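You operate a simulated robot arm through the tools that you are given. There is no shell and no other tool. Be economical: measure what you need, move in short steps, check, and stop when the job is done.

You run a simulated robot arm. Do the job below in one go: nothing can be reset, and whatever is moved stays where it is left.

Task
Set the controls near the top of the wall bench. At the end: the white sheet (marked "TWO") from the top of the wall bench is in the samples drawer; the view button is switched on; the lever with the blue grip is set to down; the switch by the zero button is switched on; whatever was shut is shut again. Leave all else as you found it, and nothing knocked over (what rides in a drawer may roll over).

The check looks at the end state, three seconds after you hand in, the way a careful person would. Anything else that was tipped, shoved, dropped, spilled or broken makes it a failure. Flat cloth is picked up by pressing the open fingertips on it (5 to 10 N) and closing them slowly along it; thin cloth reads only 2 to 8 mm in the jaws.

Robot
A 6-joint arm with a two-finger gripper, fixed in place. Base frame: the origin is at the foot of the arm, x ahead of it, y to its left, z up. Units: mm, rad, N and s.
Its first joint turns from -2.897 to 2.897 rad. Payload 2.45 kg.
The tool frame sits at the grasp point between the pads (the TCP): z along the fingers, y along the line on which they close. The tips reach 20 mm beyond it. The gripper opens to 140 mm. The gripper's body begins 168 mm behind the TCP.
Orientation is that of the tool frame in the base frame, as a unit quaternion [w, x, y, z]. With the fingers straight down and closing along the base's y, the tool's x points along the base's -x, its y along +y and its z along -z.

Tools
- The arm moves only by the tool nudge_tool. Its argument "targets" is a list of rows, each an object (a shift or turn left out is 0, a gripper value left out holds the last) with "translation": the shift along the tool's x, y, z in mm, a list of three; "rotation": the turn, a rotation vector about the tool's x, y, z in rad, a list of three; "claw": the opening, from 0 (shut) to 1 (fully open). In form: [{"translation": [dx, dy, dz], "rotation": [rx, ry, rz], "claw": claw}, ...]. A call has 1 to 20 rows; each row is the pose to reach, as a shift and turn from the pose commanded when the call began, along the tool's axes at that moment. Rows are played at 5 a second. More than 50 mm and 0.15 rad between two rows, or a gripper value outside its range, and nothing of the call is played. A pose out of reach is approached as far as the arm can. The call stops where the force on the tool passes 40 N (or 10 N more than at its start, if that is more) or the arm is blocked; 0.2 s more then pass. Each finger travels about 45 mm/s and halts on what it meets, pressing with about 37 N; the grip force reading is that of the motor and also rises with nothing between the fingers. The clock runs only during rows and for 0.2 s after the last one: add rows that repeat a pose to give the fingers time. It gives the time, the measured TCP pose, the force on the tool (base axes), the opening and the grip force at its end, in the units of the frame above (readings bear some noise), with the torque about the TCP (base axes, N m) and any sound that the robot's microphone picked up, and new pictures: "show" is both (left out), scene, wrist or none.
- Cameras (640 x 400 px; columns grow to the right, rows downward): "scene" is fixed at [59.2, -663.7, 1459]; the picture's right is [0.63, -0.77, 0.00], its down [-0.35, -0.28, -0.89] and it looks along [0.69, 0.57, -0.45] (base axes); focal length 356 px, centre (320, 200). "wrist" rides on the gripper at [78, 11, -209] in the tool frame; the picture's right is [-0.14, 0.99, 0.00], its down [-0.92, -0.13, -0.37] and it looks along [-0.36, -0.05, 0.93] (tool axes); focal length 280 px, centre (320, 200). There is no depth. A picture from a camera that has moved, and an enlarged one, comes with that camera's place and axes in the base frame and with its lens. The place of the scene camera against the robot may be out by one fixed shift of up to 25 mm in any direction.
- enlarge(camera, box): a new picture of the part [left, top, right, bottom] of that camera's present view, enlarged. The clock stands still meanwhile.
- job_done(): hands the job in; it is judged then, once.

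Work in short steps. Places have to be worked out from the pictures, the camera data and where the tool is seen: move nearer, look again, correct. Check each grasp and each placing, and mend what went wrong. You have 120 turns and 200 pictures in all, those below and enlarged ones among them. Open the gripper and draw the arm clear of the work before you hand the job in, unless the task says otherwise; then end with one line.

The tools are called after "Request:" as a command line: name --argument value ..., lists and objects as JSON in quotes. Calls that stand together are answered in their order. nudge_tool: Moves the arm, as the interface text tells. Its arguments: {"type":"object","properties":{"targets":{"type":"array","items":{"type":"object","properties":{"translation":{"type":"array","items":{"type":"number"}},"rotation":{"type":"array","items":{"type":"number"}},"claw":{"type":"number"}}}},"show":{"type":"string","enum":["both","scene","wrist","none"]}},"required":["targets"]} The other tools are called the same way: enlarge (camera, box) takes an enlarged picture of a part of a camera's view; job_done () hands the job in.

At the start:

```text
clock: 0.0
tcp_pos: [813.9, -70.1, 1235.7]
orientation: [0.0, 0.0, 1.0, 0.0]
force: [0.0, -0.4, -0.4]
moment: [-0.02, 0.01, 0.01]
width: 140.1
grip_force: 0.1
```

scene: 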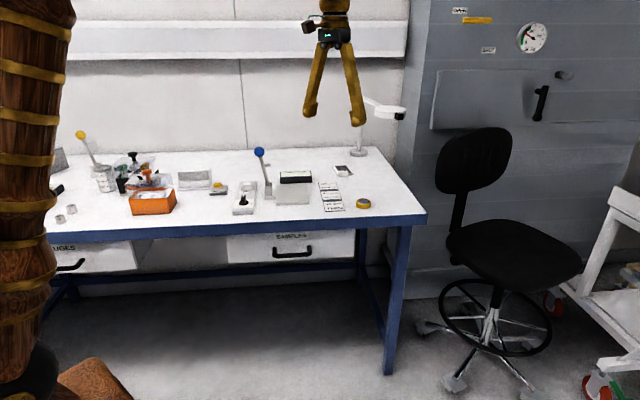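
wrist: 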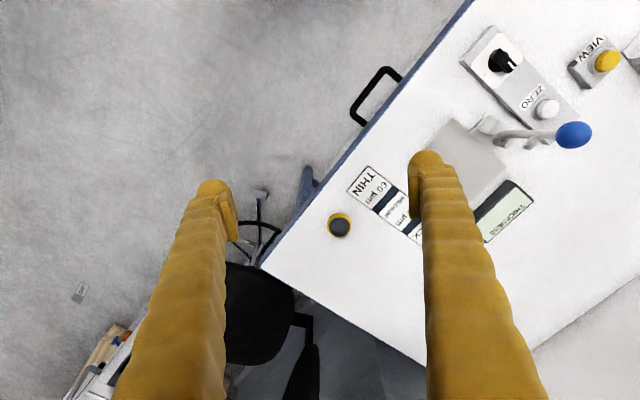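

I start by looking closely at the bench with both cameras.

Request:
enlarge --camera "scene" --box '[200, 130, 420, 268]'

Request:
enlarge --camera "scene" --box '[40, 120, 240, 245]'

Request:
enlarge --camera "wrist" --box '[320, 0, 640, 200]'

```text
2.90 times, centred on (310, 199) of scene
camera zoom: at [59.2, -663.7, 1459.0], right [0.63, -0.77, 0.0], down [-0.35, -0.28, -0.89], along [0.69, 0.57, -0.45], focal length 1032 px, centre (349, 203)
```

zoom: 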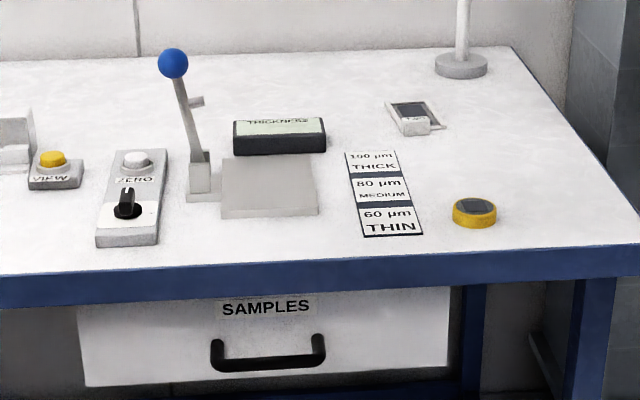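

```text
3.20 times, centred on (140, 182) of scene
camera zoom: at [59.2, -663.7, 1459.0], right [0.63, -0.77, 0.0], down [-0.35, -0.28, -0.89], along [0.69, 0.57, -0.45], focal length 1139 px, centre (896, 256)
```

zoom: 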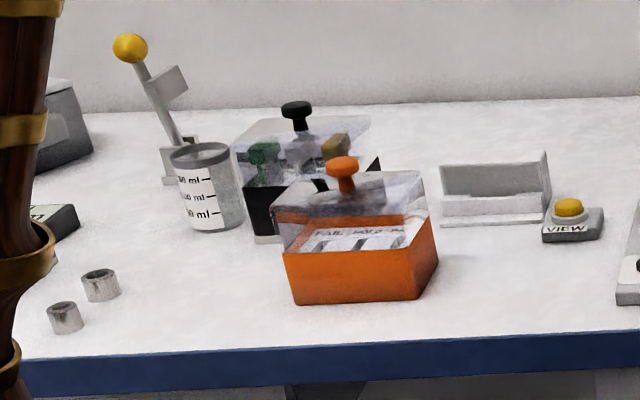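

```text
2.00 times, centred on (480, 100) of wrist
camera zoom: at [735.7, -58.9, 1443.1], right [0.14, 0.99, 0.0], down [0.92, -0.13, 0.37], along [0.36, -0.05, -0.93], focal length 561 px, centre (0, 400)
```

zoom: 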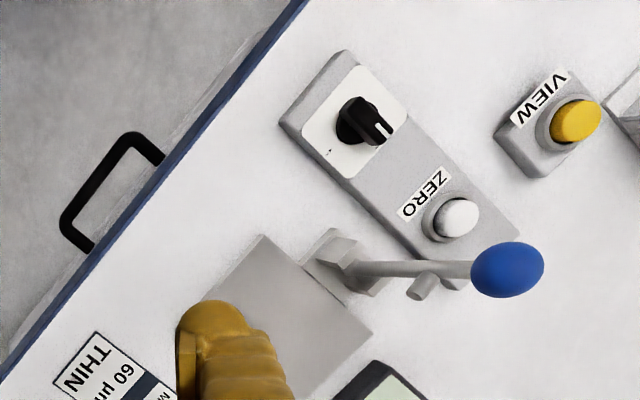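

The sheet marked TWO isn't visible yet. I move the arm left at height, turned square to the bench (its edge runs at about 45°), to look down on the left half.

Request:
nudge_tool --targets '[{"translation": [24, 32, 0], "rotation": [0, 0, -0.06]}, {"translation": [48, 64, 0], "rotation": [0, 0, -0.12]}, {"translation": [72, 96, 0], "rotation": [0, 0, -0.18]}, {"translation": [96, 128, 0], "rotation": [0, 0, -0.24]}, {"translation": [120, 160, 0], "rotation": [0, 0, -0.3]}, {"translation": [144, 192, 0], "rotation": [0, 0, -0.36]}, {"translation": [168, 224, 0], "rotation": [0, 0, -0.42]}, {"translation": [192, 256, 0], "rotation": [0, 0, -0.48]}, {"translation": [216, 288, 0], "rotation": [0, 0, -0.54]}, {"translation": [240, 320, 0], "rotation": [0, 0, -0.6]}, {"translation": [264, 352, 0], "rotation": [0, 0, -0.66]}, {"translation": [288, 384, 0], "rotation": [0, 0, -0.72]}, {"translation": [314, 420, 0], "rotation": [0, 0, -0.785]}]'

```text
clock: 2.8
tcp_pos: [499.0, 347.1, 1235.4]
orientation: [0.001, -0.381, 0.925, 0.0]
force: [-1.1, 0.1, 0.4]
moment: [-0.01, -0.02, -0.01]
width: 140.1
grip_force: 0.1
camera wrist: at [435.2, 299.8, 1442.8], right [-0.6, 0.8, 0.0], down [0.74, 0.56, 0.37], along [0.3, 0.22, -0.93], focal length 280 px, centre (320, 200)
```

scene: 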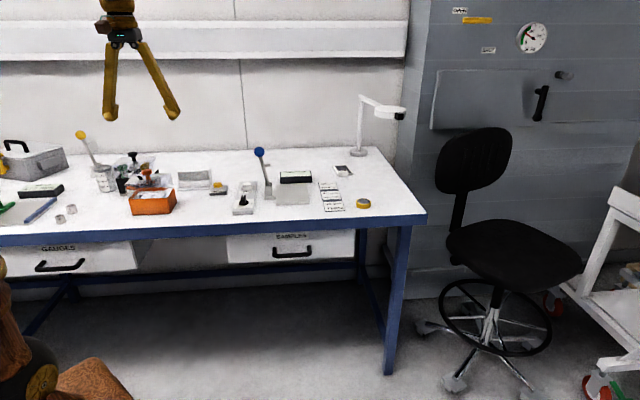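
wrist: 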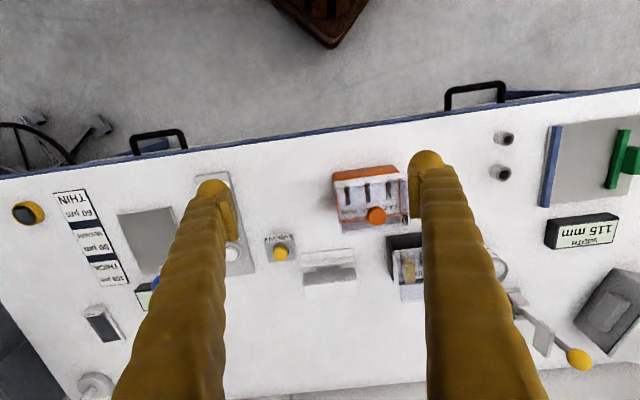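

The whole bench is in view now; I enlarge the parts that could hold the sheet.

Request:
enlarge --camera "wrist" --box '[290, 140, 530, 310]'

Request:
enlarge --camera "wrist" --box '[480, 100, 640, 380]'

Request:
enlarge --camera "scene" --box '[0, 120, 240, 270]'

```text
2.35 times, centred on (410, 225) of wrist
camera zoom: at [435.2, 299.8, 1442.8], right [-0.6, 0.8, 0.0], down [0.74, 0.56, 0.37], along [0.3, 0.22, -0.93], focal length 660 px, centre (108, 141)
```

zoom: 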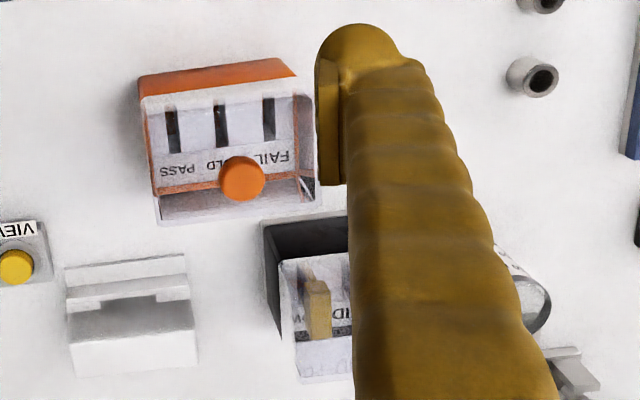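

```text
1.43 times, centred on (560, 240) of wrist
camera zoom: at [435.2, 299.8, 1442.8], right [-0.6, 0.8, 0.0], down [0.74, 0.56, 0.37], along [0.3, 0.22, -0.93], focal length 401 px, centre (-23, 143)
```

zoom: 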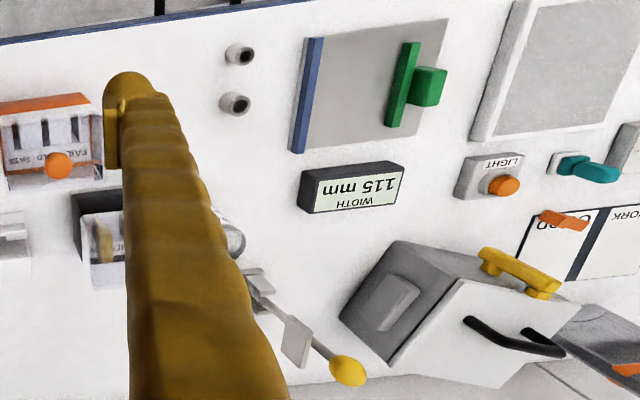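

```text
2.67 times, centred on (120, 195) of scene
camera zoom: at [59.2, -663.7, 1459.0], right [0.63, -0.77, 0.0], down [-0.35, -0.28, -0.89], along [0.69, 0.57, -0.45], focal length 949 px, centre (853, 213)
```

zoom: 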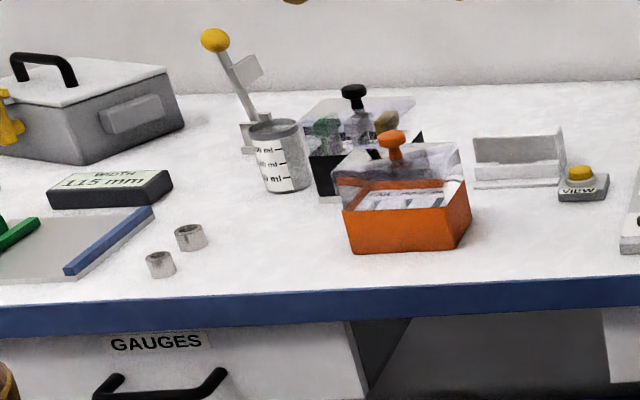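

The sheet could be in one of several lidded boxes. I move further left along the bench, with the fingers closed to clear the view.

Request:
nudge_tool --targets '[{"translation": [0, 40, 0], "claw": 0}, {"translation": [0, 80, 0]}, {"translation": [0, 120, 0]}, {"translation": [0, 160, 0]}, {"translation": [0, 200, 0]}, {"translation": [0, 240, 0]}, {"translation": [0, 280, 0]}, {"translation": [0, 320, 0]}, {"translation": [0, 350, 0]}]' --show "wrist"

```text
clock: 5.0
tcp_pos: [246.6, 579.3, 1272.0]
orientation: [0.02, -0.381, 0.924, 0.02]
force: [0.1, 0.1, 0.2]
moment: [-0.01, -0.03, 0.01]
width: 0.0
grip_force: 29.5
stopped in row 9: the arm was blocked; the commanded pose is now the measured one
camera wrist: at [178.2, 521.5, 1475.6], right [-0.6, 0.8, 0.03], down [0.73, 0.54, 0.41], along [0.31, 0.27, -0.91], focal length 280 px, centre (320, 200)
```

wrist: 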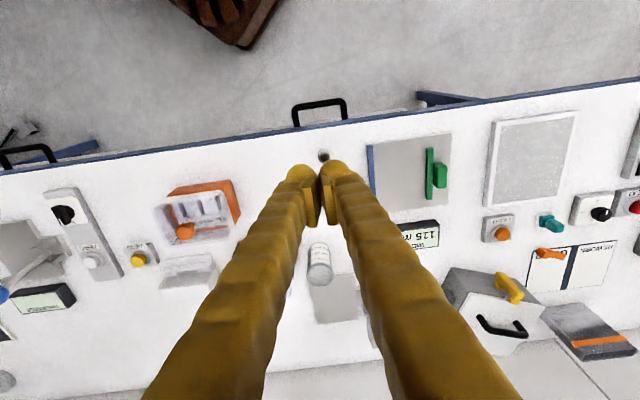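

The arm hit its limit there, but the view is better. I enlarge the right and the middle.

Request:
enlarge --camera "wrist" --box '[400, 90, 640, 380]'

Request:
enlarge --camera "wrist" --box '[0, 160, 260, 320]'

```text
1.38 times, centred on (520, 235) of wrist
camera zoom: at [178.2, 521.5, 1475.6], right [-0.6, 0.8, 0.03], down [0.73, 0.54, 0.41], along [0.31, 0.27, -0.91], focal length 387 px, centre (44, 152)
```

zoom: 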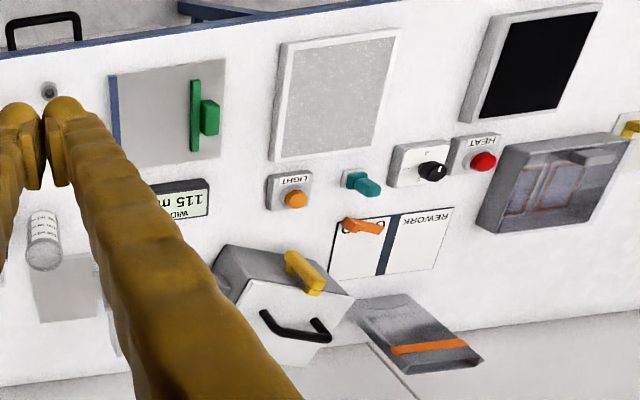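

```text
2.46 times, centred on (130, 240) of wrist
camera zoom: at [178.2, 521.5, 1475.6], right [-0.6, 0.8, 0.03], down [0.73, 0.54, 0.41], along [0.31, 0.27, -0.91], focal length 690 px, centre (788, 102)
```

zoom: 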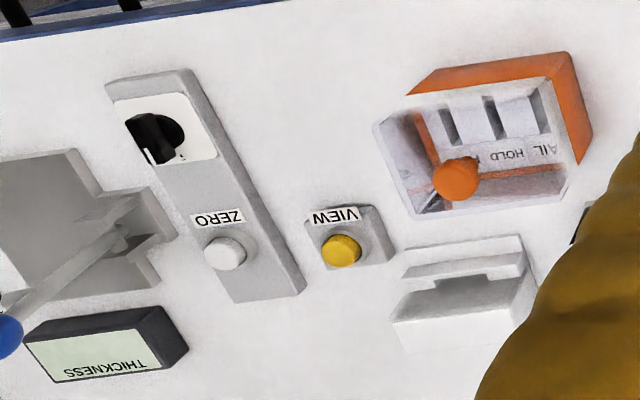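

The sheet is still hidden. The white cut-out tray, the lidded black box and the chest are candidates, so I go back right and lower for a closer look.

Request:
nudge_tool --targets '[{"translation": [-9, -37, 18], "rotation": [0.0, 0.01, 0]}, {"translation": [-17, -73, 35], "rotation": [0.01, 0.02, 0]}, {"translation": [-26, -110, 53], "rotation": [0.01, 0.03, 0]}, {"translation": [-34, -146, 71], "rotation": [0.02, 0.04, 0]}, {"translation": [-43, -182, 89], "rotation": [0.022, 0.052, 0]}, {"translation": [-51, -218, 107], "rotation": [0.022, 0.052, 0]}, {"translation": [-60, -255, 125], "rotation": [0.022, 0.052, 0]}, {"translation": [-68, -291, 142], "rotation": [0.022, 0.052, 0]}]' --show "wrist"

```text
clock: 6.8
tcp_pos: [503.5, 431.0, 1123.7]
orientation: [-0.002, -0.382, 0.924, -0.002]
force: [0.6, -1.2, 1.0]
moment: [0.0, 0.0, 0.02]
width: 0.1
grip_force: 29.2
camera wrist: at [439.4, 383.5, 1331.8], right [-0.6, 0.8, 0.0], down [0.74, 0.56, 0.36], along [0.29, 0.22, -0.93], focal length 280 px, centre (320, 200)
```

wrist: 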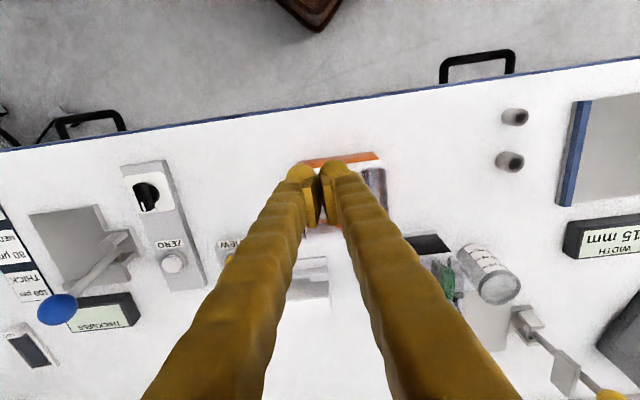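

The closed fingers hide the middle, so I open them and look between.

Request:
nudge_tool --targets '[{"translation": [0, -10, 0], "claw": 1}, {"translation": [0, -20, 0]}, {"translation": [0, -20, 0]}, {"translation": [0, -20, 0]}, {"translation": [0, -20, 0]}, {"translation": [0, -20, 0]}, {"translation": [0, -20, 0]}, {"translation": [0, -20, 0]}]' --show "none"

Request:
enlarge --camera "wrist" --box '[220, 130, 440, 330]'

Request:
enlarge --camera "wrist" --box '[0, 130, 240, 330]'

```text
clock: 8.6
tcp_pos: [517.1, 417.2, 1124.8]
orientation: [-0.002, -0.382, 0.924, -0.001]
force: [0.0, -0.1, 0.5]
moment: [-0.01, 0.01, -0.02]
width: 140.0
grip_force: 0.1
```

```text
2.00 times, centred on (330, 230) of wrist
camera zoom: at [453.8, 370.0, 1332.4], right [-0.6, 0.8, 0.0], down [0.74, 0.56, 0.36], along [0.29, 0.22, -0.93], focal length 561 px, centre (300, 140)
```

zoom: 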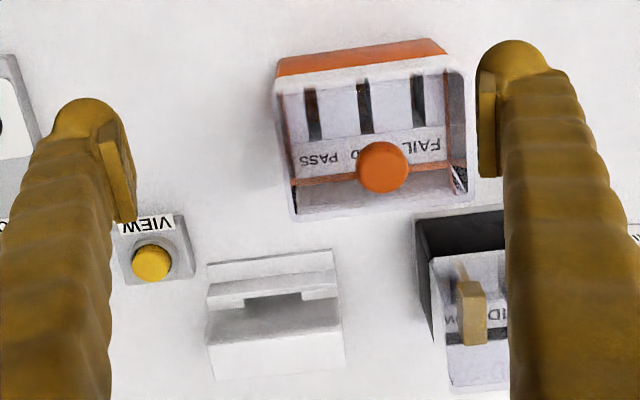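

```text
2.00 times, centred on (120, 230) of wrist
camera zoom: at [453.8, 370.0, 1332.4], right [-0.6, 0.8, 0.0], down [0.74, 0.56, 0.36], along [0.29, 0.22, -0.93], focal length 561 px, centre (720, 140)
```

zoom: 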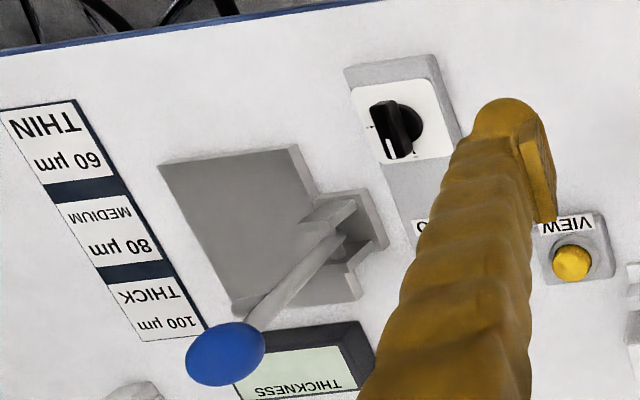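

I still see no sheet, so I go in over the tray and black box and look down into them.

Request:
nudge_tool --targets '[{"translation": [-40, -18, 11]}, {"translation": [-80, -35, 22]}, {"translation": [-120, -53, 34]}, {"translation": [-160, -70, 45]}]' --show "wrist"

```text
clock: 9.6
tcp_pos: [679.2, 479.2, 1078.1]
orientation: [-0.002, -0.383, 0.924, -0.001]
force: [0.2, -0.9, 1.4]
moment: [0.02, -0.05, -0.03]
width: 140.0
grip_force: 0.1
camera wrist: at [616.1, 432.0, 1287.2], right [-0.6, 0.8, 0.0], down [0.74, 0.56, 0.36], along [0.29, 0.22, -0.93], focal length 280 px, centre (320, 200)
```

wrist: 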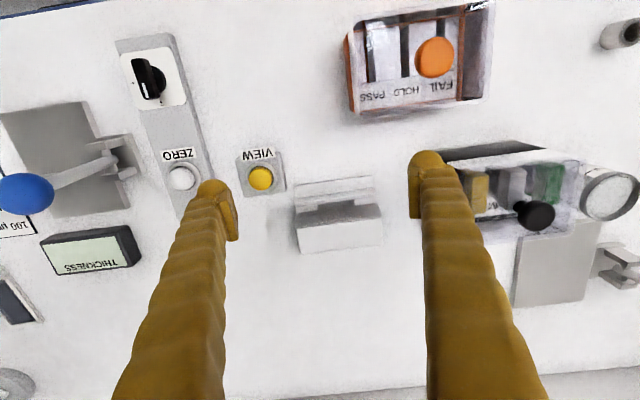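

Request:
enlarge --camera "wrist" --box '[270, 150, 410, 270]'

Request:
enlarge --camera "wrist" --box '[330, 0, 510, 120]'

Request:
enlarge --camera "wrist" --box '[410, 130, 640, 310]'

Request:
enlarge --camera "wrist" --box '[100, 20, 300, 200]'

```text
3.33 times, centred on (340, 210) of wrist
camera zoom: at [616.1, 432.0, 1287.2], right [-0.6, 0.8, 0.0], down [0.74, 0.56, 0.36], along [0.29, 0.22, -0.93], focal length 935 px, centre (253, 167)
```

zoom: 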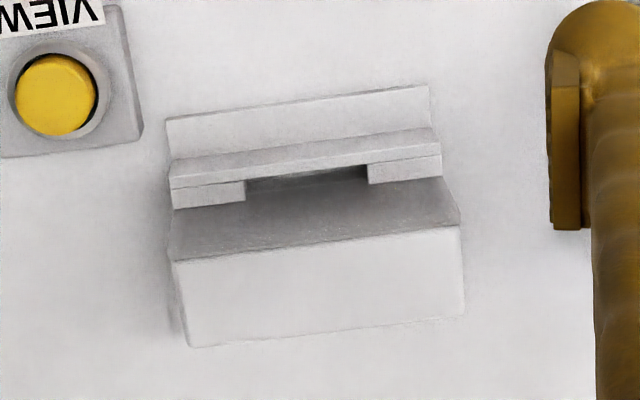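

```text
3.33 times, centred on (420, 60) of wrist
camera zoom: at [616.1, 432.0, 1287.2], right [-0.6, 0.8, 0.0], down [0.74, 0.56, 0.36], along [0.29, 0.22, -0.93], focal length 935 px, centre (-13, 667)
```

zoom: 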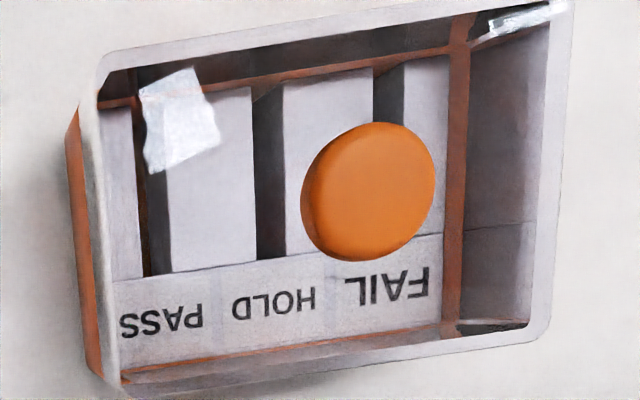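

```text
2.22 times, centred on (525, 220) of wrist
camera zoom: at [616.1, 432.0, 1287.2], right [-0.6, 0.8, 0.0], down [0.74, 0.56, 0.36], along [0.29, 0.22, -0.93], focal length 623 px, centre (-136, 156)
```

zoom: 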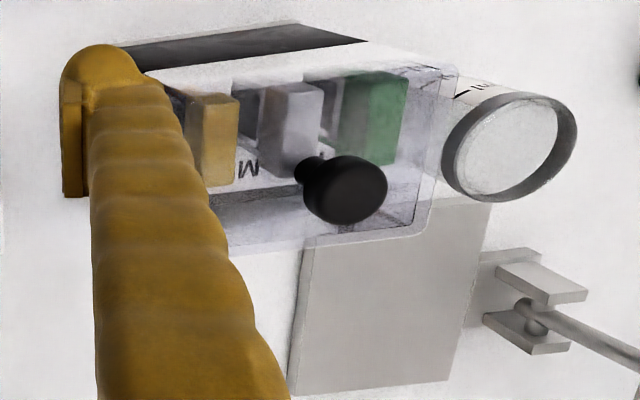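

```text
2.22 times, centred on (200, 110) of wrist
camera zoom: at [616.1, 432.0, 1287.2], right [-0.6, 0.8, 0.0], down [0.74, 0.56, 0.36], along [0.29, 0.22, -0.93], focal length 623 px, centre (587, 400)
```

zoom: 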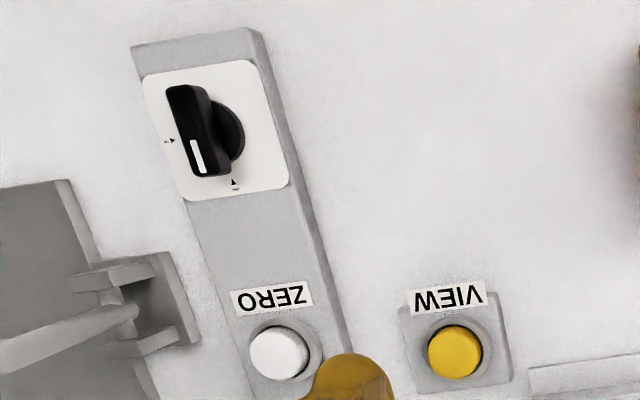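

The knob points to one mark and has another a quarter turn away. The sheet is still not identified, so I take high-magnification views of the tray from the scene camera and of the knob marks.

Request:
enlarge --camera "scene" --box '[170, 160, 234, 200]'

Request:
enlarge --camera "scene" --box '[270, 150, 360, 215]'

Request:
enlarge --camera "wrist" --box '[125, 45, 185, 85]'

Request:
enlarge --camera "scene" --box '[0, 120, 100, 240]'

```text
10.00 times, centred on (202, 180) of scene
camera zoom: at [59.2, -663.7, 1459.0], right [0.63, -0.77, 0.0], down [-0.35, -0.28, -0.89], along [0.69, 0.57, -0.45], focal length 3560 px, centre (1500, 400)
```

zoom: 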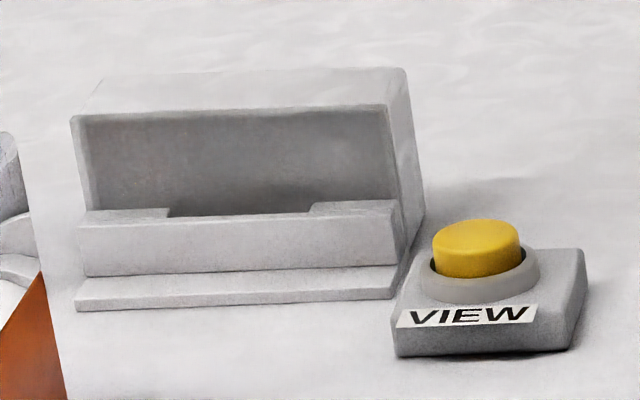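

```text
6.15 times, centred on (315, 182) of scene
camera zoom: at [59.2, -663.7, 1459.0], right [0.63, -0.77, 0.0], down [-0.35, -0.28, -0.89], along [0.69, 0.57, -0.45], focal length 2191 px, centre (351, 308)
```

zoom: 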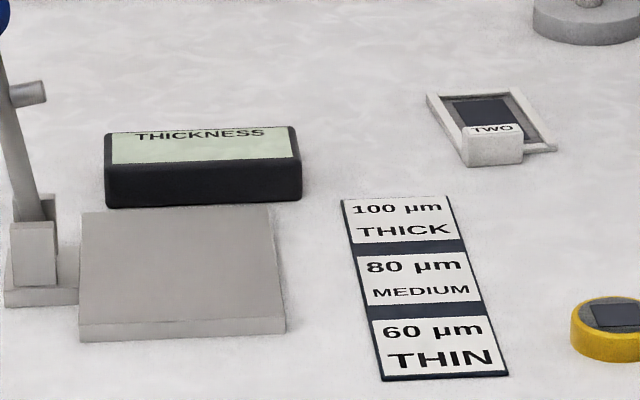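

```text
10.00 times, centred on (155, 65) of wrist
camera zoom: at [616.1, 432.0, 1287.2], right [-0.6, 0.8, 0.0], down [0.74, 0.56, 0.36], along [0.29, 0.22, -0.93], focal length 2804 px, centre (1970, 1550)
```

zoom: 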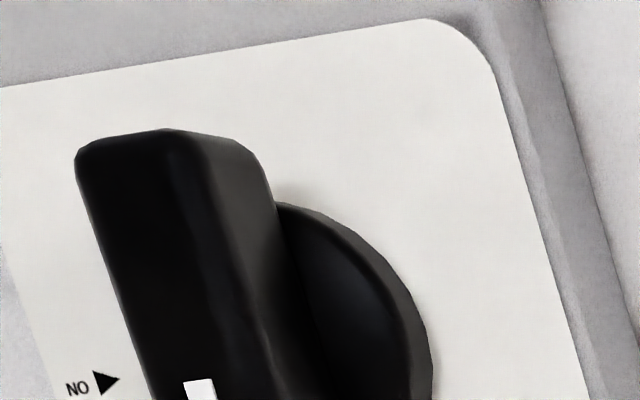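

```text
3.33 times, centred on (50, 180) of scene
camera zoom: at [59.2, -663.7, 1459.0], right [0.63, -0.77, 0.0], down [-0.35, -0.28, -0.89], along [0.69, 0.57, -0.45], focal length 1187 px, centre (1220, 267)
```

zoom: 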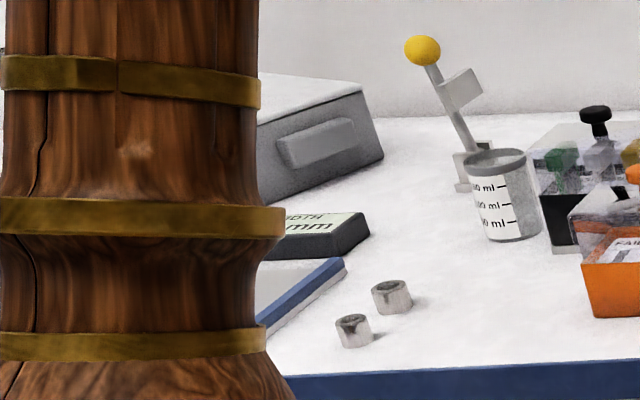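

Found it: a small item marked "TWO" beyond the thickness gauge. I zoom in on it.

Request:
enlarge --camera "scene" --box '[326, 158, 358, 180]'

Request:
enlarge --camera "wrist" --box '[0, 160, 160, 340]'

```text
16.00 times, centred on (342, 169) of scene
camera zoom: at [59.2, -663.7, 1459.0], right [0.63, -0.77, 0.0], down [-0.35, -0.28, -0.89], along [0.69, 0.57, -0.45], focal length 5696 px, centre (-32, 696)
```

zoom: 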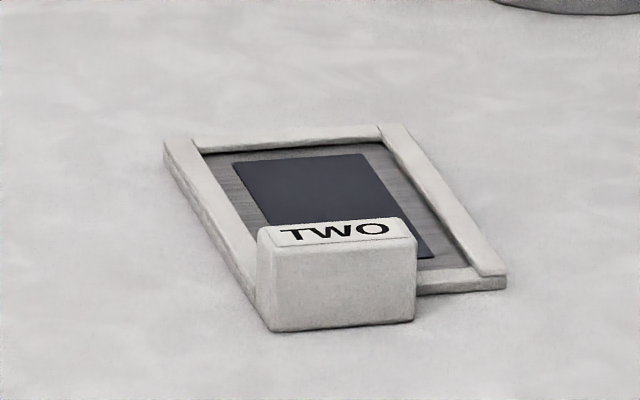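

```text
2.22 times, centred on (80, 250) of wrist
camera zoom: at [616.1, 432.0, 1287.2], right [-0.6, 0.8, 0.0], down [0.74, 0.56, 0.36], along [0.29, 0.22, -0.93], focal length 623 px, centre (853, 89)
```

zoom: 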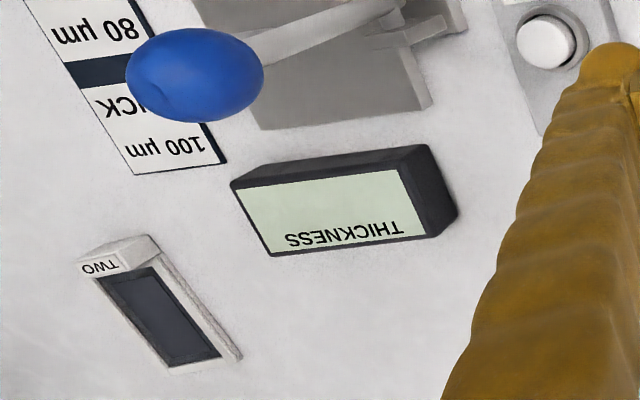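

TWO sits about 1.22 m out, so I'll reach it later with a tilted tool. First the controls: I close the fingers and move above the VIEW button at about (767, 436).

Request:
nudge_tool --targets '[{"translation": [-10, -30, 0], "claw": 0}, {"translation": [-20, -60, 0]}, {"translation": [-32, -92, 0]}, {"translation": [-32, -92, 40]}, {"translation": [-32, -92, 80]}, {"translation": [-32, -92, 80]}, {"translation": [-32, -92, 80]}, {"translation": [-32, -92, 80]}, {"translation": [-32, -92, 80]}, {"translation": [-32, -92, 80]}]'

```text
clock: 11.8
tcp_pos: [768.3, 438.0, 998.0]
orientation: [-0.002, -0.382, 0.924, -0.002]
force: [0.6, 1.1, 1.0]
moment: [0.02, 0.0, 0.0]
width: 0.0
grip_force: 28.8
camera wrist: at [705.0, 390.9, 1206.6], right [-0.6, 0.8, 0.0], down [0.74, 0.56, 0.36], along [0.29, 0.22, -0.93], focal length 280 px, centre (320, 200)
```

scene: 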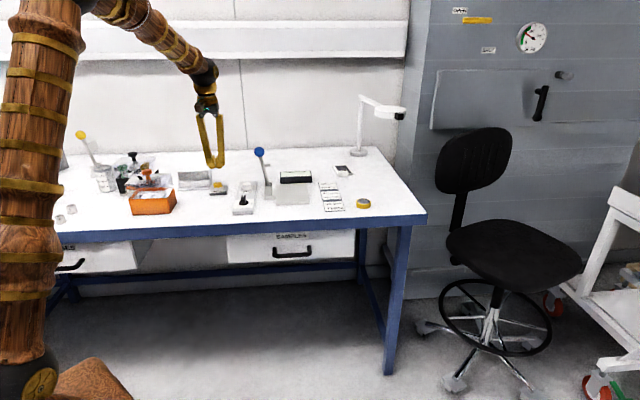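
wrist: 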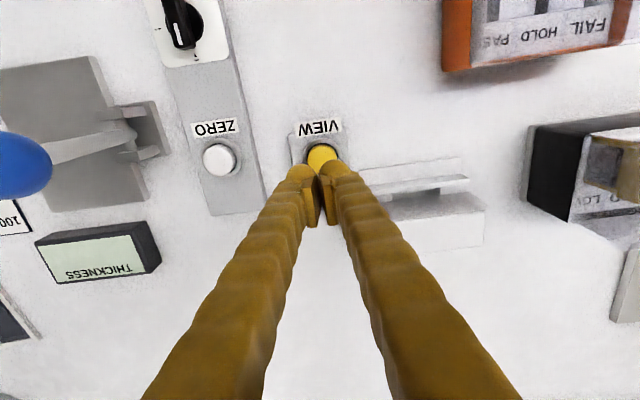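

The button sits just under the tips. I lower in small rows until contact.

Request:
nudge_tool --targets '[{"translation": [3, 0, 40]}, {"translation": [3, 0, 65]}, {"translation": [3, 0, 75]}, {"translation": [3, 0, 80]}, {"translation": [3, 0, 84]}, {"translation": [3, 0, 88]}, {"translation": [3, 0, 90]}, {"translation": [3, 0, 92]}, {"translation": [3, 0, 94]}]' --show "wrist"

```text
clock: 12.6
tcp_pos: [766.7, 434.6, 930.9]
orientation: [0.0, -0.382, 0.924, -0.001]
force: [-4.3, 0.5, 15.0]
moment: [0.01, 0.12, 0.04]
width: 6.0
grip_force: 29.2
heard: click, click
stopped in row 3: the force on the tool passed its limit at 58 N (the readings are from after the stop); the commanded pose is now the measured one
camera wrist: at [702.6, 386.2, 1139.7], right [-0.6, 0.8, 0.0], down [0.74, 0.56, 0.37], along [0.3, 0.22, -0.93], focal length 280 px, centre (320, 200)
```

wrist: 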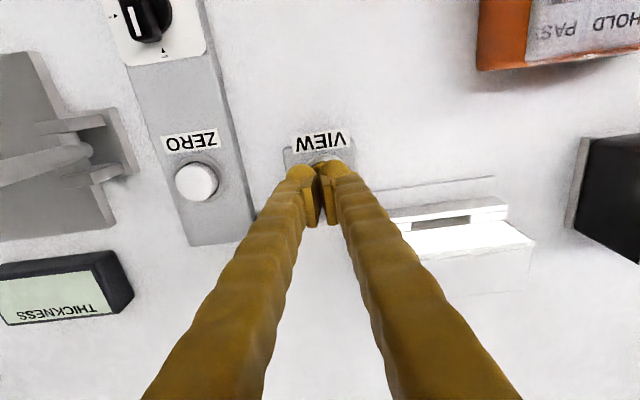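

The viewer plate next to it now glows bright, so it seems to be on. I lift off and check.

Request:
nudge_tool --targets '[{"translation": [0, 0, -20], "claw": 0}, {"translation": [0, 0, -60]}, {"translation": [0, -20, -100]}, {"translation": [0, -20, -100]}]'

```text
clock: 13.6
tcp_pos: [780.8, 422.0, 1031.0]
orientation: [0.0, -0.382, 0.924, -0.001]
force: [0.7, 0.0, 0.5]
moment: [0.04, 0.03, -0.01]
width: 0.1
grip_force: 29.3
camera wrist: at [716.8, 374.5, 1238.6], right [-0.6, 0.8, 0.0], down [0.74, 0.56, 0.37], along [0.29, 0.22, -0.93], focal length 280 px, centre (320, 200)
```

scene: 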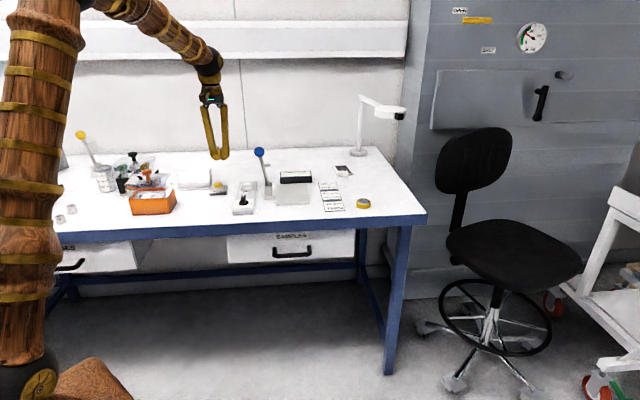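
wrist: 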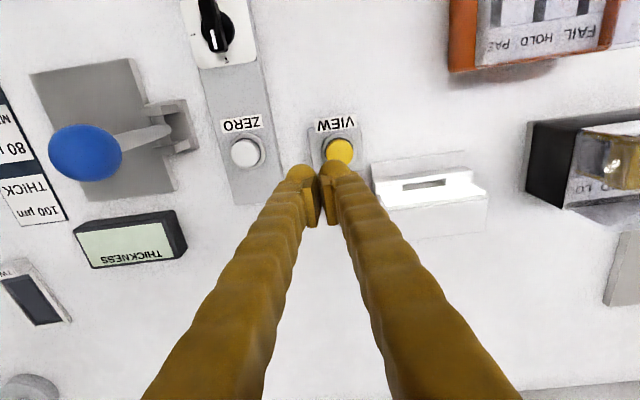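

VIEW is on. Next the knob at about (735, 250): I move above it, part the fingers to about 45 mm across the pointer bar, and look.

Request:
nudge_tool --targets '[{"translation": [40, -22, 0], "claw": 0.3}, {"translation": [80, -45, 0]}, {"translation": [120, -68, 0]}, {"translation": [154, -89, 0]}, {"translation": [154, -89, 20]}, {"translation": [154, -89, 20]}]'

```text
clock: 15.0
tcp_pos: [736.2, 249.3, 1009.8]
orientation: [-0.001, -0.382, 0.924, -0.001]
force: [-0.4, -0.6, 0.1]
moment: [0.02, 0.02, 0.01]
width: 41.9
grip_force: 0.0
camera wrist: at [672.4, 201.5, 1218.1], right [-0.6, 0.8, 0.0], down [0.74, 0.56, 0.37], along [0.29, 0.22, -0.93], focal length 280 px, centre (320, 200)
```

scene: 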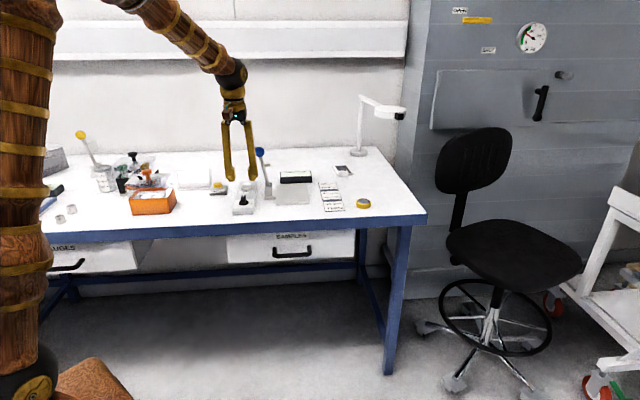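
wrist: 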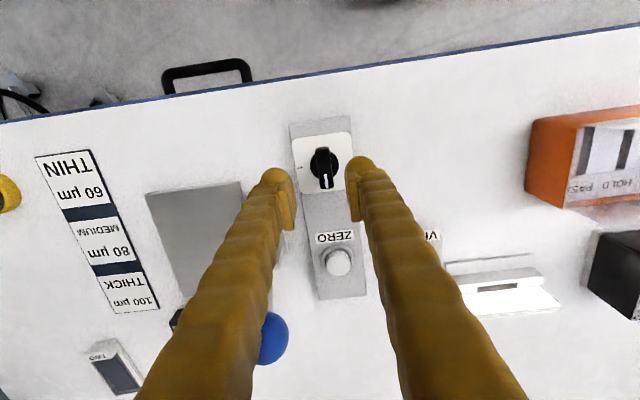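

Request:
enlarge --camera "wrist" --box '[270, 110, 380, 210]'

```text
4.00 times, centred on (325, 160) of wrist
camera zoom: at [672.4, 201.5, 1218.1], right [-0.6, 0.8, 0.0], down [0.74, 0.56, 0.37], along [0.29, 0.22, -0.93], focal length 1122 px, centre (300, 360)
```

zoom: 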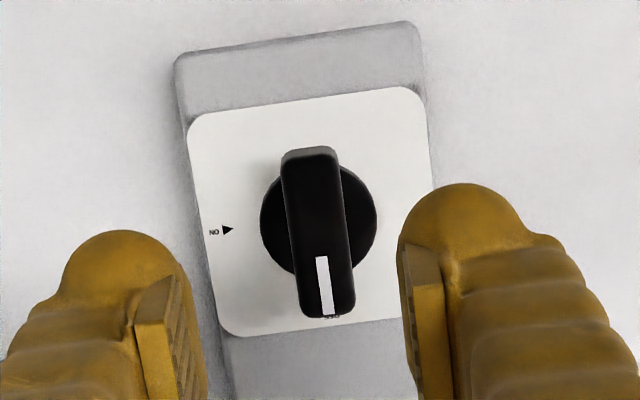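

The knob is about 5 mm to the tool's +y and the bar lines up with the fingers. I descend partway and look again.

Request:
nudge_tool --targets '[{"translation": [0, 5, 30]}, {"translation": [0, 5, 60]}, {"translation": [0, 5, 75]}, {"translation": [0, 5, 75]}]'

Request:
enlarge --camera "scene" --box '[210, 140, 290, 220]'

```text
clock: 16.0
tcp_pos: [730.6, 252.4, 934.8]
orientation: [0.0, -0.382, 0.924, -0.001]
force: [-0.4, -0.4, 0.3]
moment: [0.01, -0.02, 0.02]
width: 42.0
grip_force: 0.0
camera wrist: at [667.7, 205.2, 1143.5], right [-0.6, 0.8, 0.0], down [0.74, 0.56, 0.37], along [0.29, 0.22, -0.93], focal length 280 px, centre (320, 200)
```

scene: 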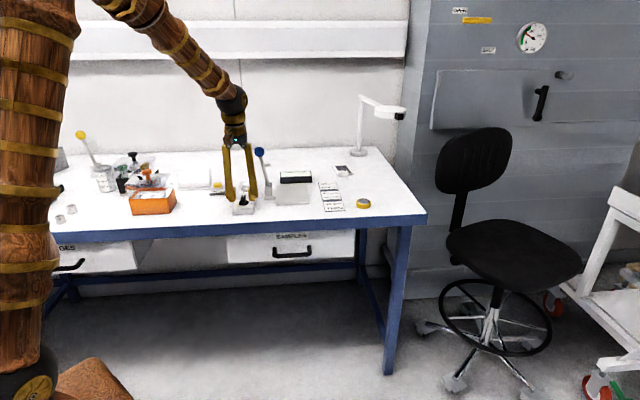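
wrist: 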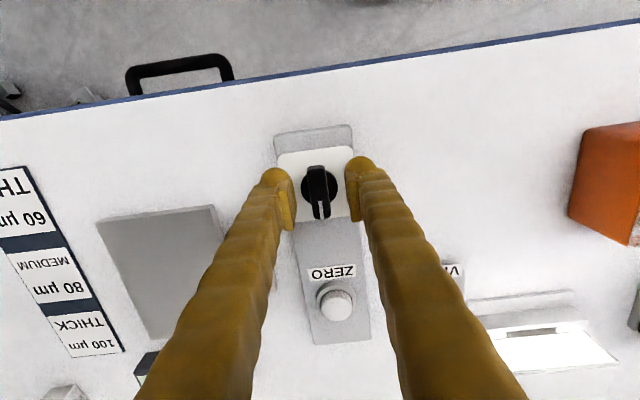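

```text
5.00 times, centred on (250, 180) of scene
camera zoom: at [59.2, -663.7, 1459.0], right [0.63, -0.77, 0.0], down [-0.35, -0.28, -0.89], along [0.69, 0.57, -0.45], focal length 1780 px, centre (670, 300)
```

zoom: 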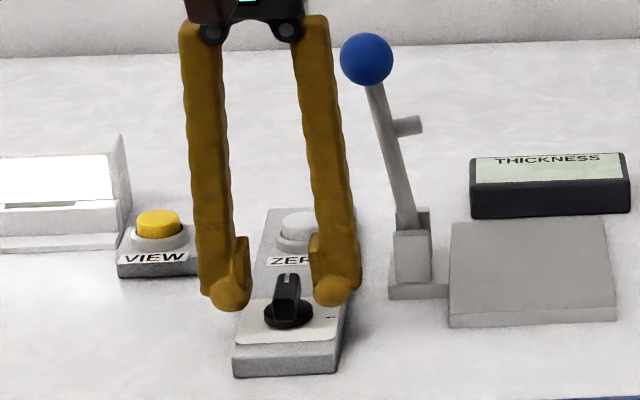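

The tips are at about the bar's top. I lower 14 mm more, then close on the bar.

Request:
nudge_tool --targets '[{"translation": [-3, 0, 5]}, {"translation": [-3, 0, 10]}, {"translation": [-3, 0, 14]}, {"translation": [-3, 0, 14], "claw": 0.05}, {"translation": [-3, 0, 14]}, {"translation": [-3, 0, 14]}, {"translation": [-3, 0, 14]}]'

```text
clock: 17.1
tcp_pos: [734.8, 254.0, 926.0]
orientation: [0.004, -0.381, 0.924, -0.001]
force: [-5.9, 1.9, 36.6]
moment: [0.16, 0.43, 0.01]
width: 15.7
grip_force: 17.7
stopped in row 5: the force on the tool passed its limit at 46 N (the readings are from after the stop); the commanded pose is now the measured one
camera wrist: at [670.1, 206.8, 1134.3], right [-0.6, 0.8, -0.01], down [0.74, 0.56, 0.37], along [0.3, 0.22, -0.93], focal length 280 px, centre (320, 200)
```

scene: 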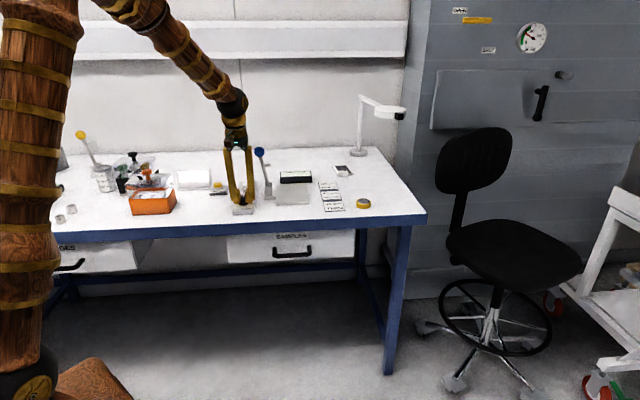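
wrist: 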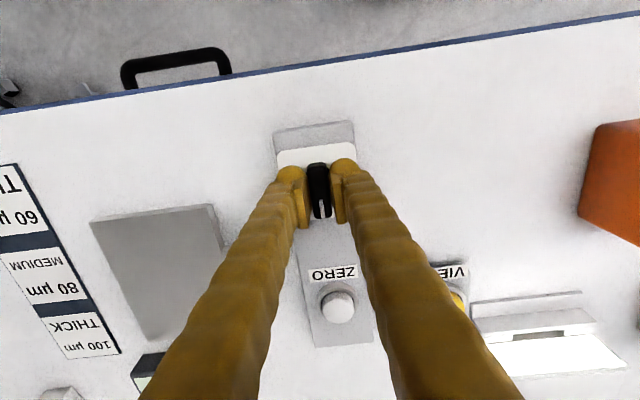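

The fingers hold the bar (15.7 mm) but press on the disc. I ease up 4 mm and let the grip settle.

Request:
nudge_tool --targets '[{"translation": [0, 0, -4], "claw": 0.05}, {"translation": [0, 0, -4]}, {"translation": [0, 0, -4]}]' --show "none"

Request:
enlarge --camera "wrist" --box '[270, 110, 380, 230]'

```text
clock: 17.9
tcp_pos: [735.9, 253.5, 927.0]
orientation: [0.002, -0.382, 0.924, -0.001]
force: [15.7, 5.7, -24.0]
moment: [0.32, -0.11, -0.03]
width: 15.1
grip_force: 40.9
```

```text
3.33 times, centred on (325, 170) of wrist
camera zoom: at [671.0, 207.1, 1134.8], right [-0.6, 0.8, 0.0], down [0.74, 0.56, 0.37], along [0.3, 0.22, -0.93], focal length 935 px, centre (303, 300)
```

zoom: 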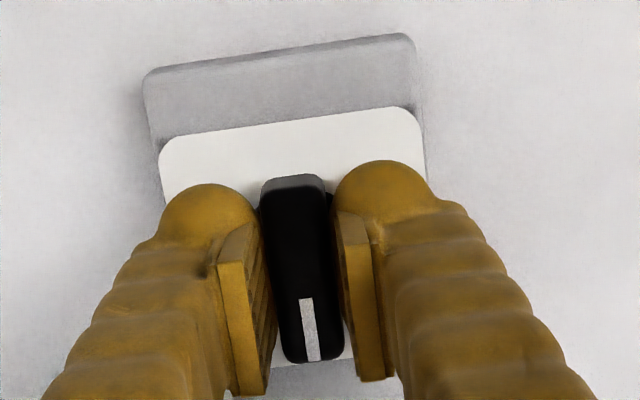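

The bar is gripped firmly. I relieve the lift slightly and turn clockwise, seen from above, toward ON.

Request:
nudge_tool --targets '[{"translation": [0, 0, 2.5]}, {"translation": [0, 0, 2.5], "rotation": [0, 0, 0.12]}, {"translation": [0, 0, 2.5], "rotation": [0, 0, 0.24]}, {"translation": [0, 0, 2.5], "rotation": [0, 0, 0.36]}, {"translation": [0, 0, 2.5], "rotation": [0, 0, 0.48]}, {"translation": [0, 0, 2.5], "rotation": [0, 0, 0.6]}, {"translation": [0, 0, 2.5], "rotation": [0, 0, 0.72]}, {"translation": [0, 0, 2.5], "rotation": [0, 0, 0.84]}, {"translation": [0, 0, 2.5], "rotation": [0, 0, 0.96]}, {"translation": [0, 0, 2.5], "rotation": [0, 0, 1.08]}, {"translation": [0, 0, 2.5], "rotation": [0, 0, 1.2]}, {"translation": [0, 0, 2.5], "rotation": [0, 0, 1.32]}, {"translation": [0, 0, 2.5], "rotation": [0, 0, 1.44]}, {"translation": [0, 0, 2.5], "rotation": [0, 0, 1.56]}]'

```text
clock: 19.9
tcp_pos: [735.2, 254.1, 925.8]
orientation: [0.004, 0.054, 0.999, -0.001]
force: [-2.2, 1.8, 1.2]
moment: [0.04, 0.07, 0.0]
width: 15.1
grip_force: 41.7
stopped in row 9: the force on the tool passed its limit at 41 N (the readings are from after the stop); the commanded pose is now the measured one
camera wrist: at [656.8, 273.6, 1134.4], right [0.24, 0.97, 0.0], down [0.9, -0.22, 0.37], along [0.36, -0.09, -0.93], focal length 280 px, centre (320, 200)
```

scene: 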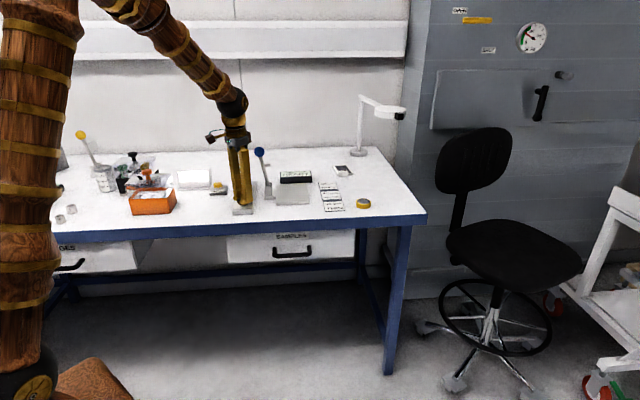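
wrist: 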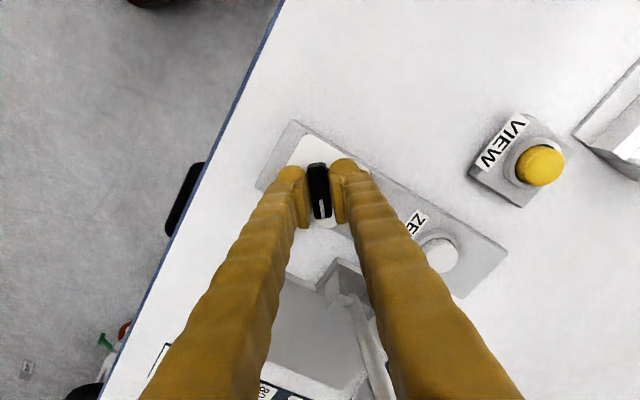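

It has turned halfway and the force has relaxed. I continue.

Request:
nudge_tool --targets '[{"rotation": [0, 0, 0.1]}, {"rotation": [0, 0, 0.2]}, {"rotation": [0, 0, 0.3]}, {"rotation": [0, 0, 0.4]}, {"rotation": [0, 0, 0.5]}, {"rotation": [0, 0, 0.6]}, {"rotation": [0, 0, 0.68]}]'

```text
clock: 21.4
tcp_pos: [734.7, 253.7, 926.6]
orientation: [0.004, 0.384, 0.923, 0.001]
force: [-15.0, 0.9, 15.8]
moment: [-0.02, 0.3, 0.05]
width: 14.8
grip_force: 41.1
camera wrist: at [685.9, 317.6, 1134.5], right [0.8, 0.6, 0.0], down [0.56, -0.74, 0.37], along [0.23, -0.3, -0.93], focal length 280 px, centre (320, 200)
```

scene: 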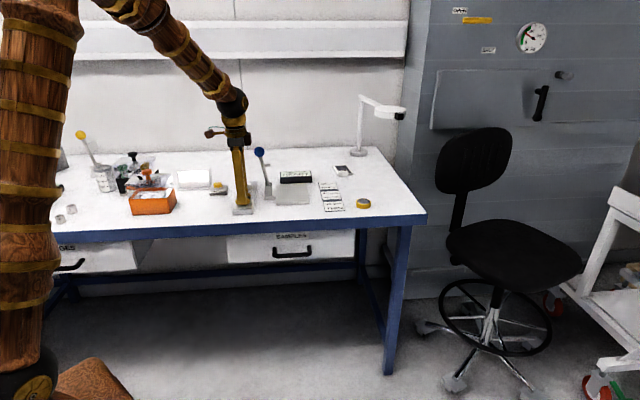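
wrist: 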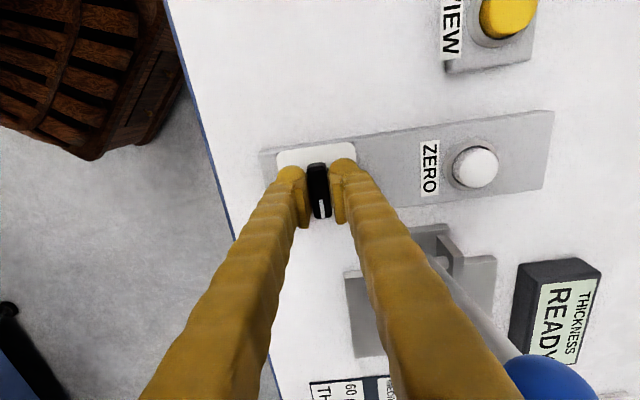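

The thickness display now reads "READY", so the switch is on. I open gently and lift straight up.

Request:
nudge_tool --targets '[{"translation": [0, 0, 0], "claw": 0.3}, {"translation": [0, 0, 0]}, {"translation": [0, 0, 0]}, {"translation": [0, 0, -30]}, {"translation": [0, 0, -70]}, {"translation": [0, 0, -110]}, {"translation": [0, 0, -150]}, {"translation": [0, 0, -190]}]'

Request:
enlarge --camera "scene" --box '[220, 140, 320, 215]'

```text
clock: 23.2
tcp_pos: [734.0, 256.6, 1118.5]
orientation: [0.003, 0.383, 0.924, 0.001]
force: [1.6, 0.4, 0.0]
moment: [0.01, 0.0, 0.0]
width: 41.7
grip_force: 0.0
camera wrist: at [684.8, 318.9, 1325.8], right [0.8, 0.6, 0.0], down [0.56, -0.74, 0.37], along [0.23, -0.3, -0.93], focal length 280 px, centre (320, 200)
```

scene: 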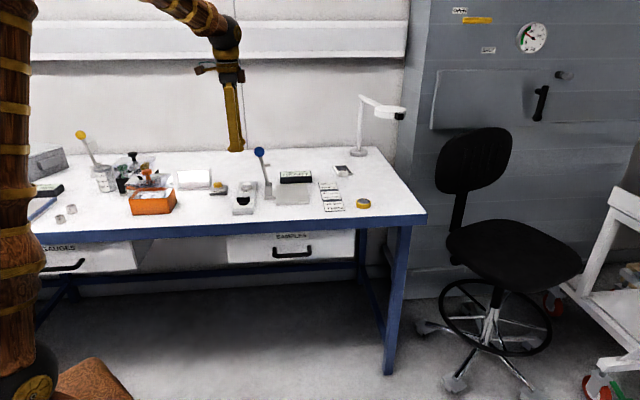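
wrist: 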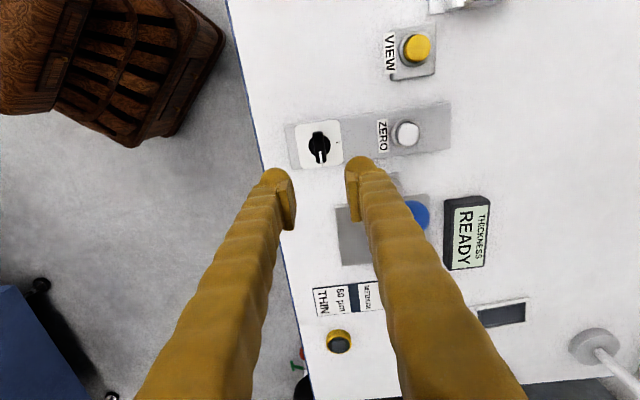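

```text
5.33 times, centred on (270, 178) of scene
camera zoom: at [59.2, -663.7, 1459.0], right [0.63, -0.77, 0.0], down [-0.35, -0.28, -0.89], along [0.69, 0.57, -0.45], focal length 1899 px, centre (587, 320)
```

zoom: 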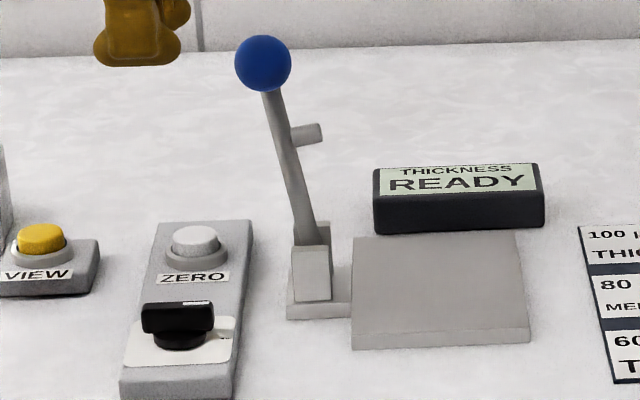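

The switch points to ON. For the lever, the fingers already close across its swing plane, so I move above the blue ball at about (849, 266, 1043), opened wider, and check alignment.

Request:
nudge_tool --targets '[{"translation": [-25, 29, 0], "claw": 0.6}, {"translation": [-50, 59, 0]}, {"translation": [-75, 88, 0]}, {"translation": [-75, 88, 0]}, {"translation": [-75, 88, 0]}]'

Request:
enlarge --camera "scene" --box '[210, 90, 330, 215]'

```text
clock: 24.4
tcp_pos: [850.4, 263.1, 1118.9]
orientation: [0.004, 0.383, 0.924, 0.001]
force: [0.3, -0.6, -0.1]
moment: [0.01, 0.01, 0.01]
width: 84.0
grip_force: 0.1
camera wrist: at [800.3, 327.1, 1325.7], right [0.8, 0.6, 0.0], down [0.56, -0.74, 0.37], along [0.23, -0.3, -0.93], focal length 280 px, centre (320, 200)
```

scene: 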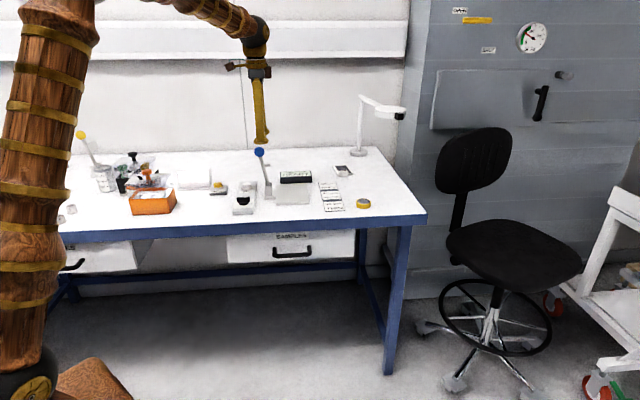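
wrist: 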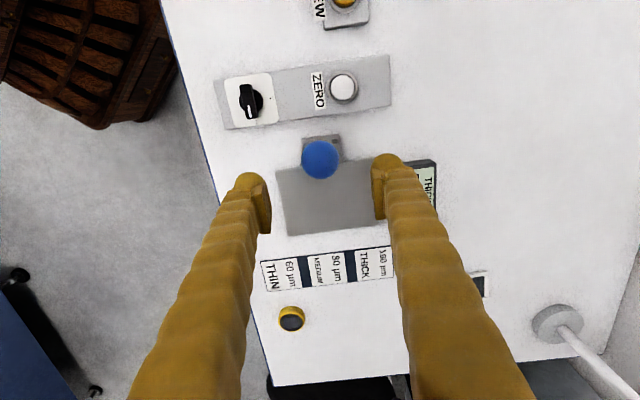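

```text
3.20 times, centred on (270, 152) of scene
camera zoom: at [59.2, -663.7, 1459.0], right [0.63, -0.77, 0.0], down [-0.35, -0.28, -0.89], along [0.69, 0.57, -0.45], focal length 1139 px, centre (480, 352)
```

zoom: 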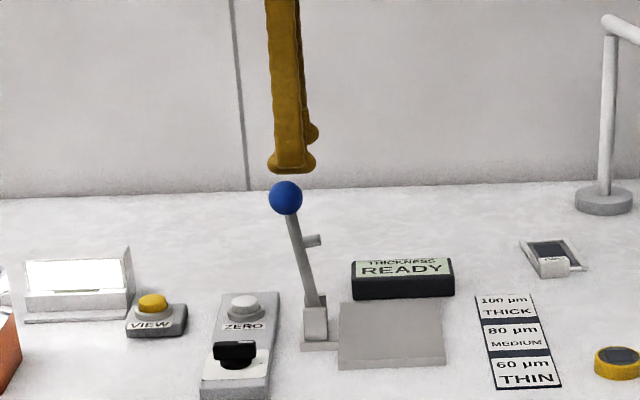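

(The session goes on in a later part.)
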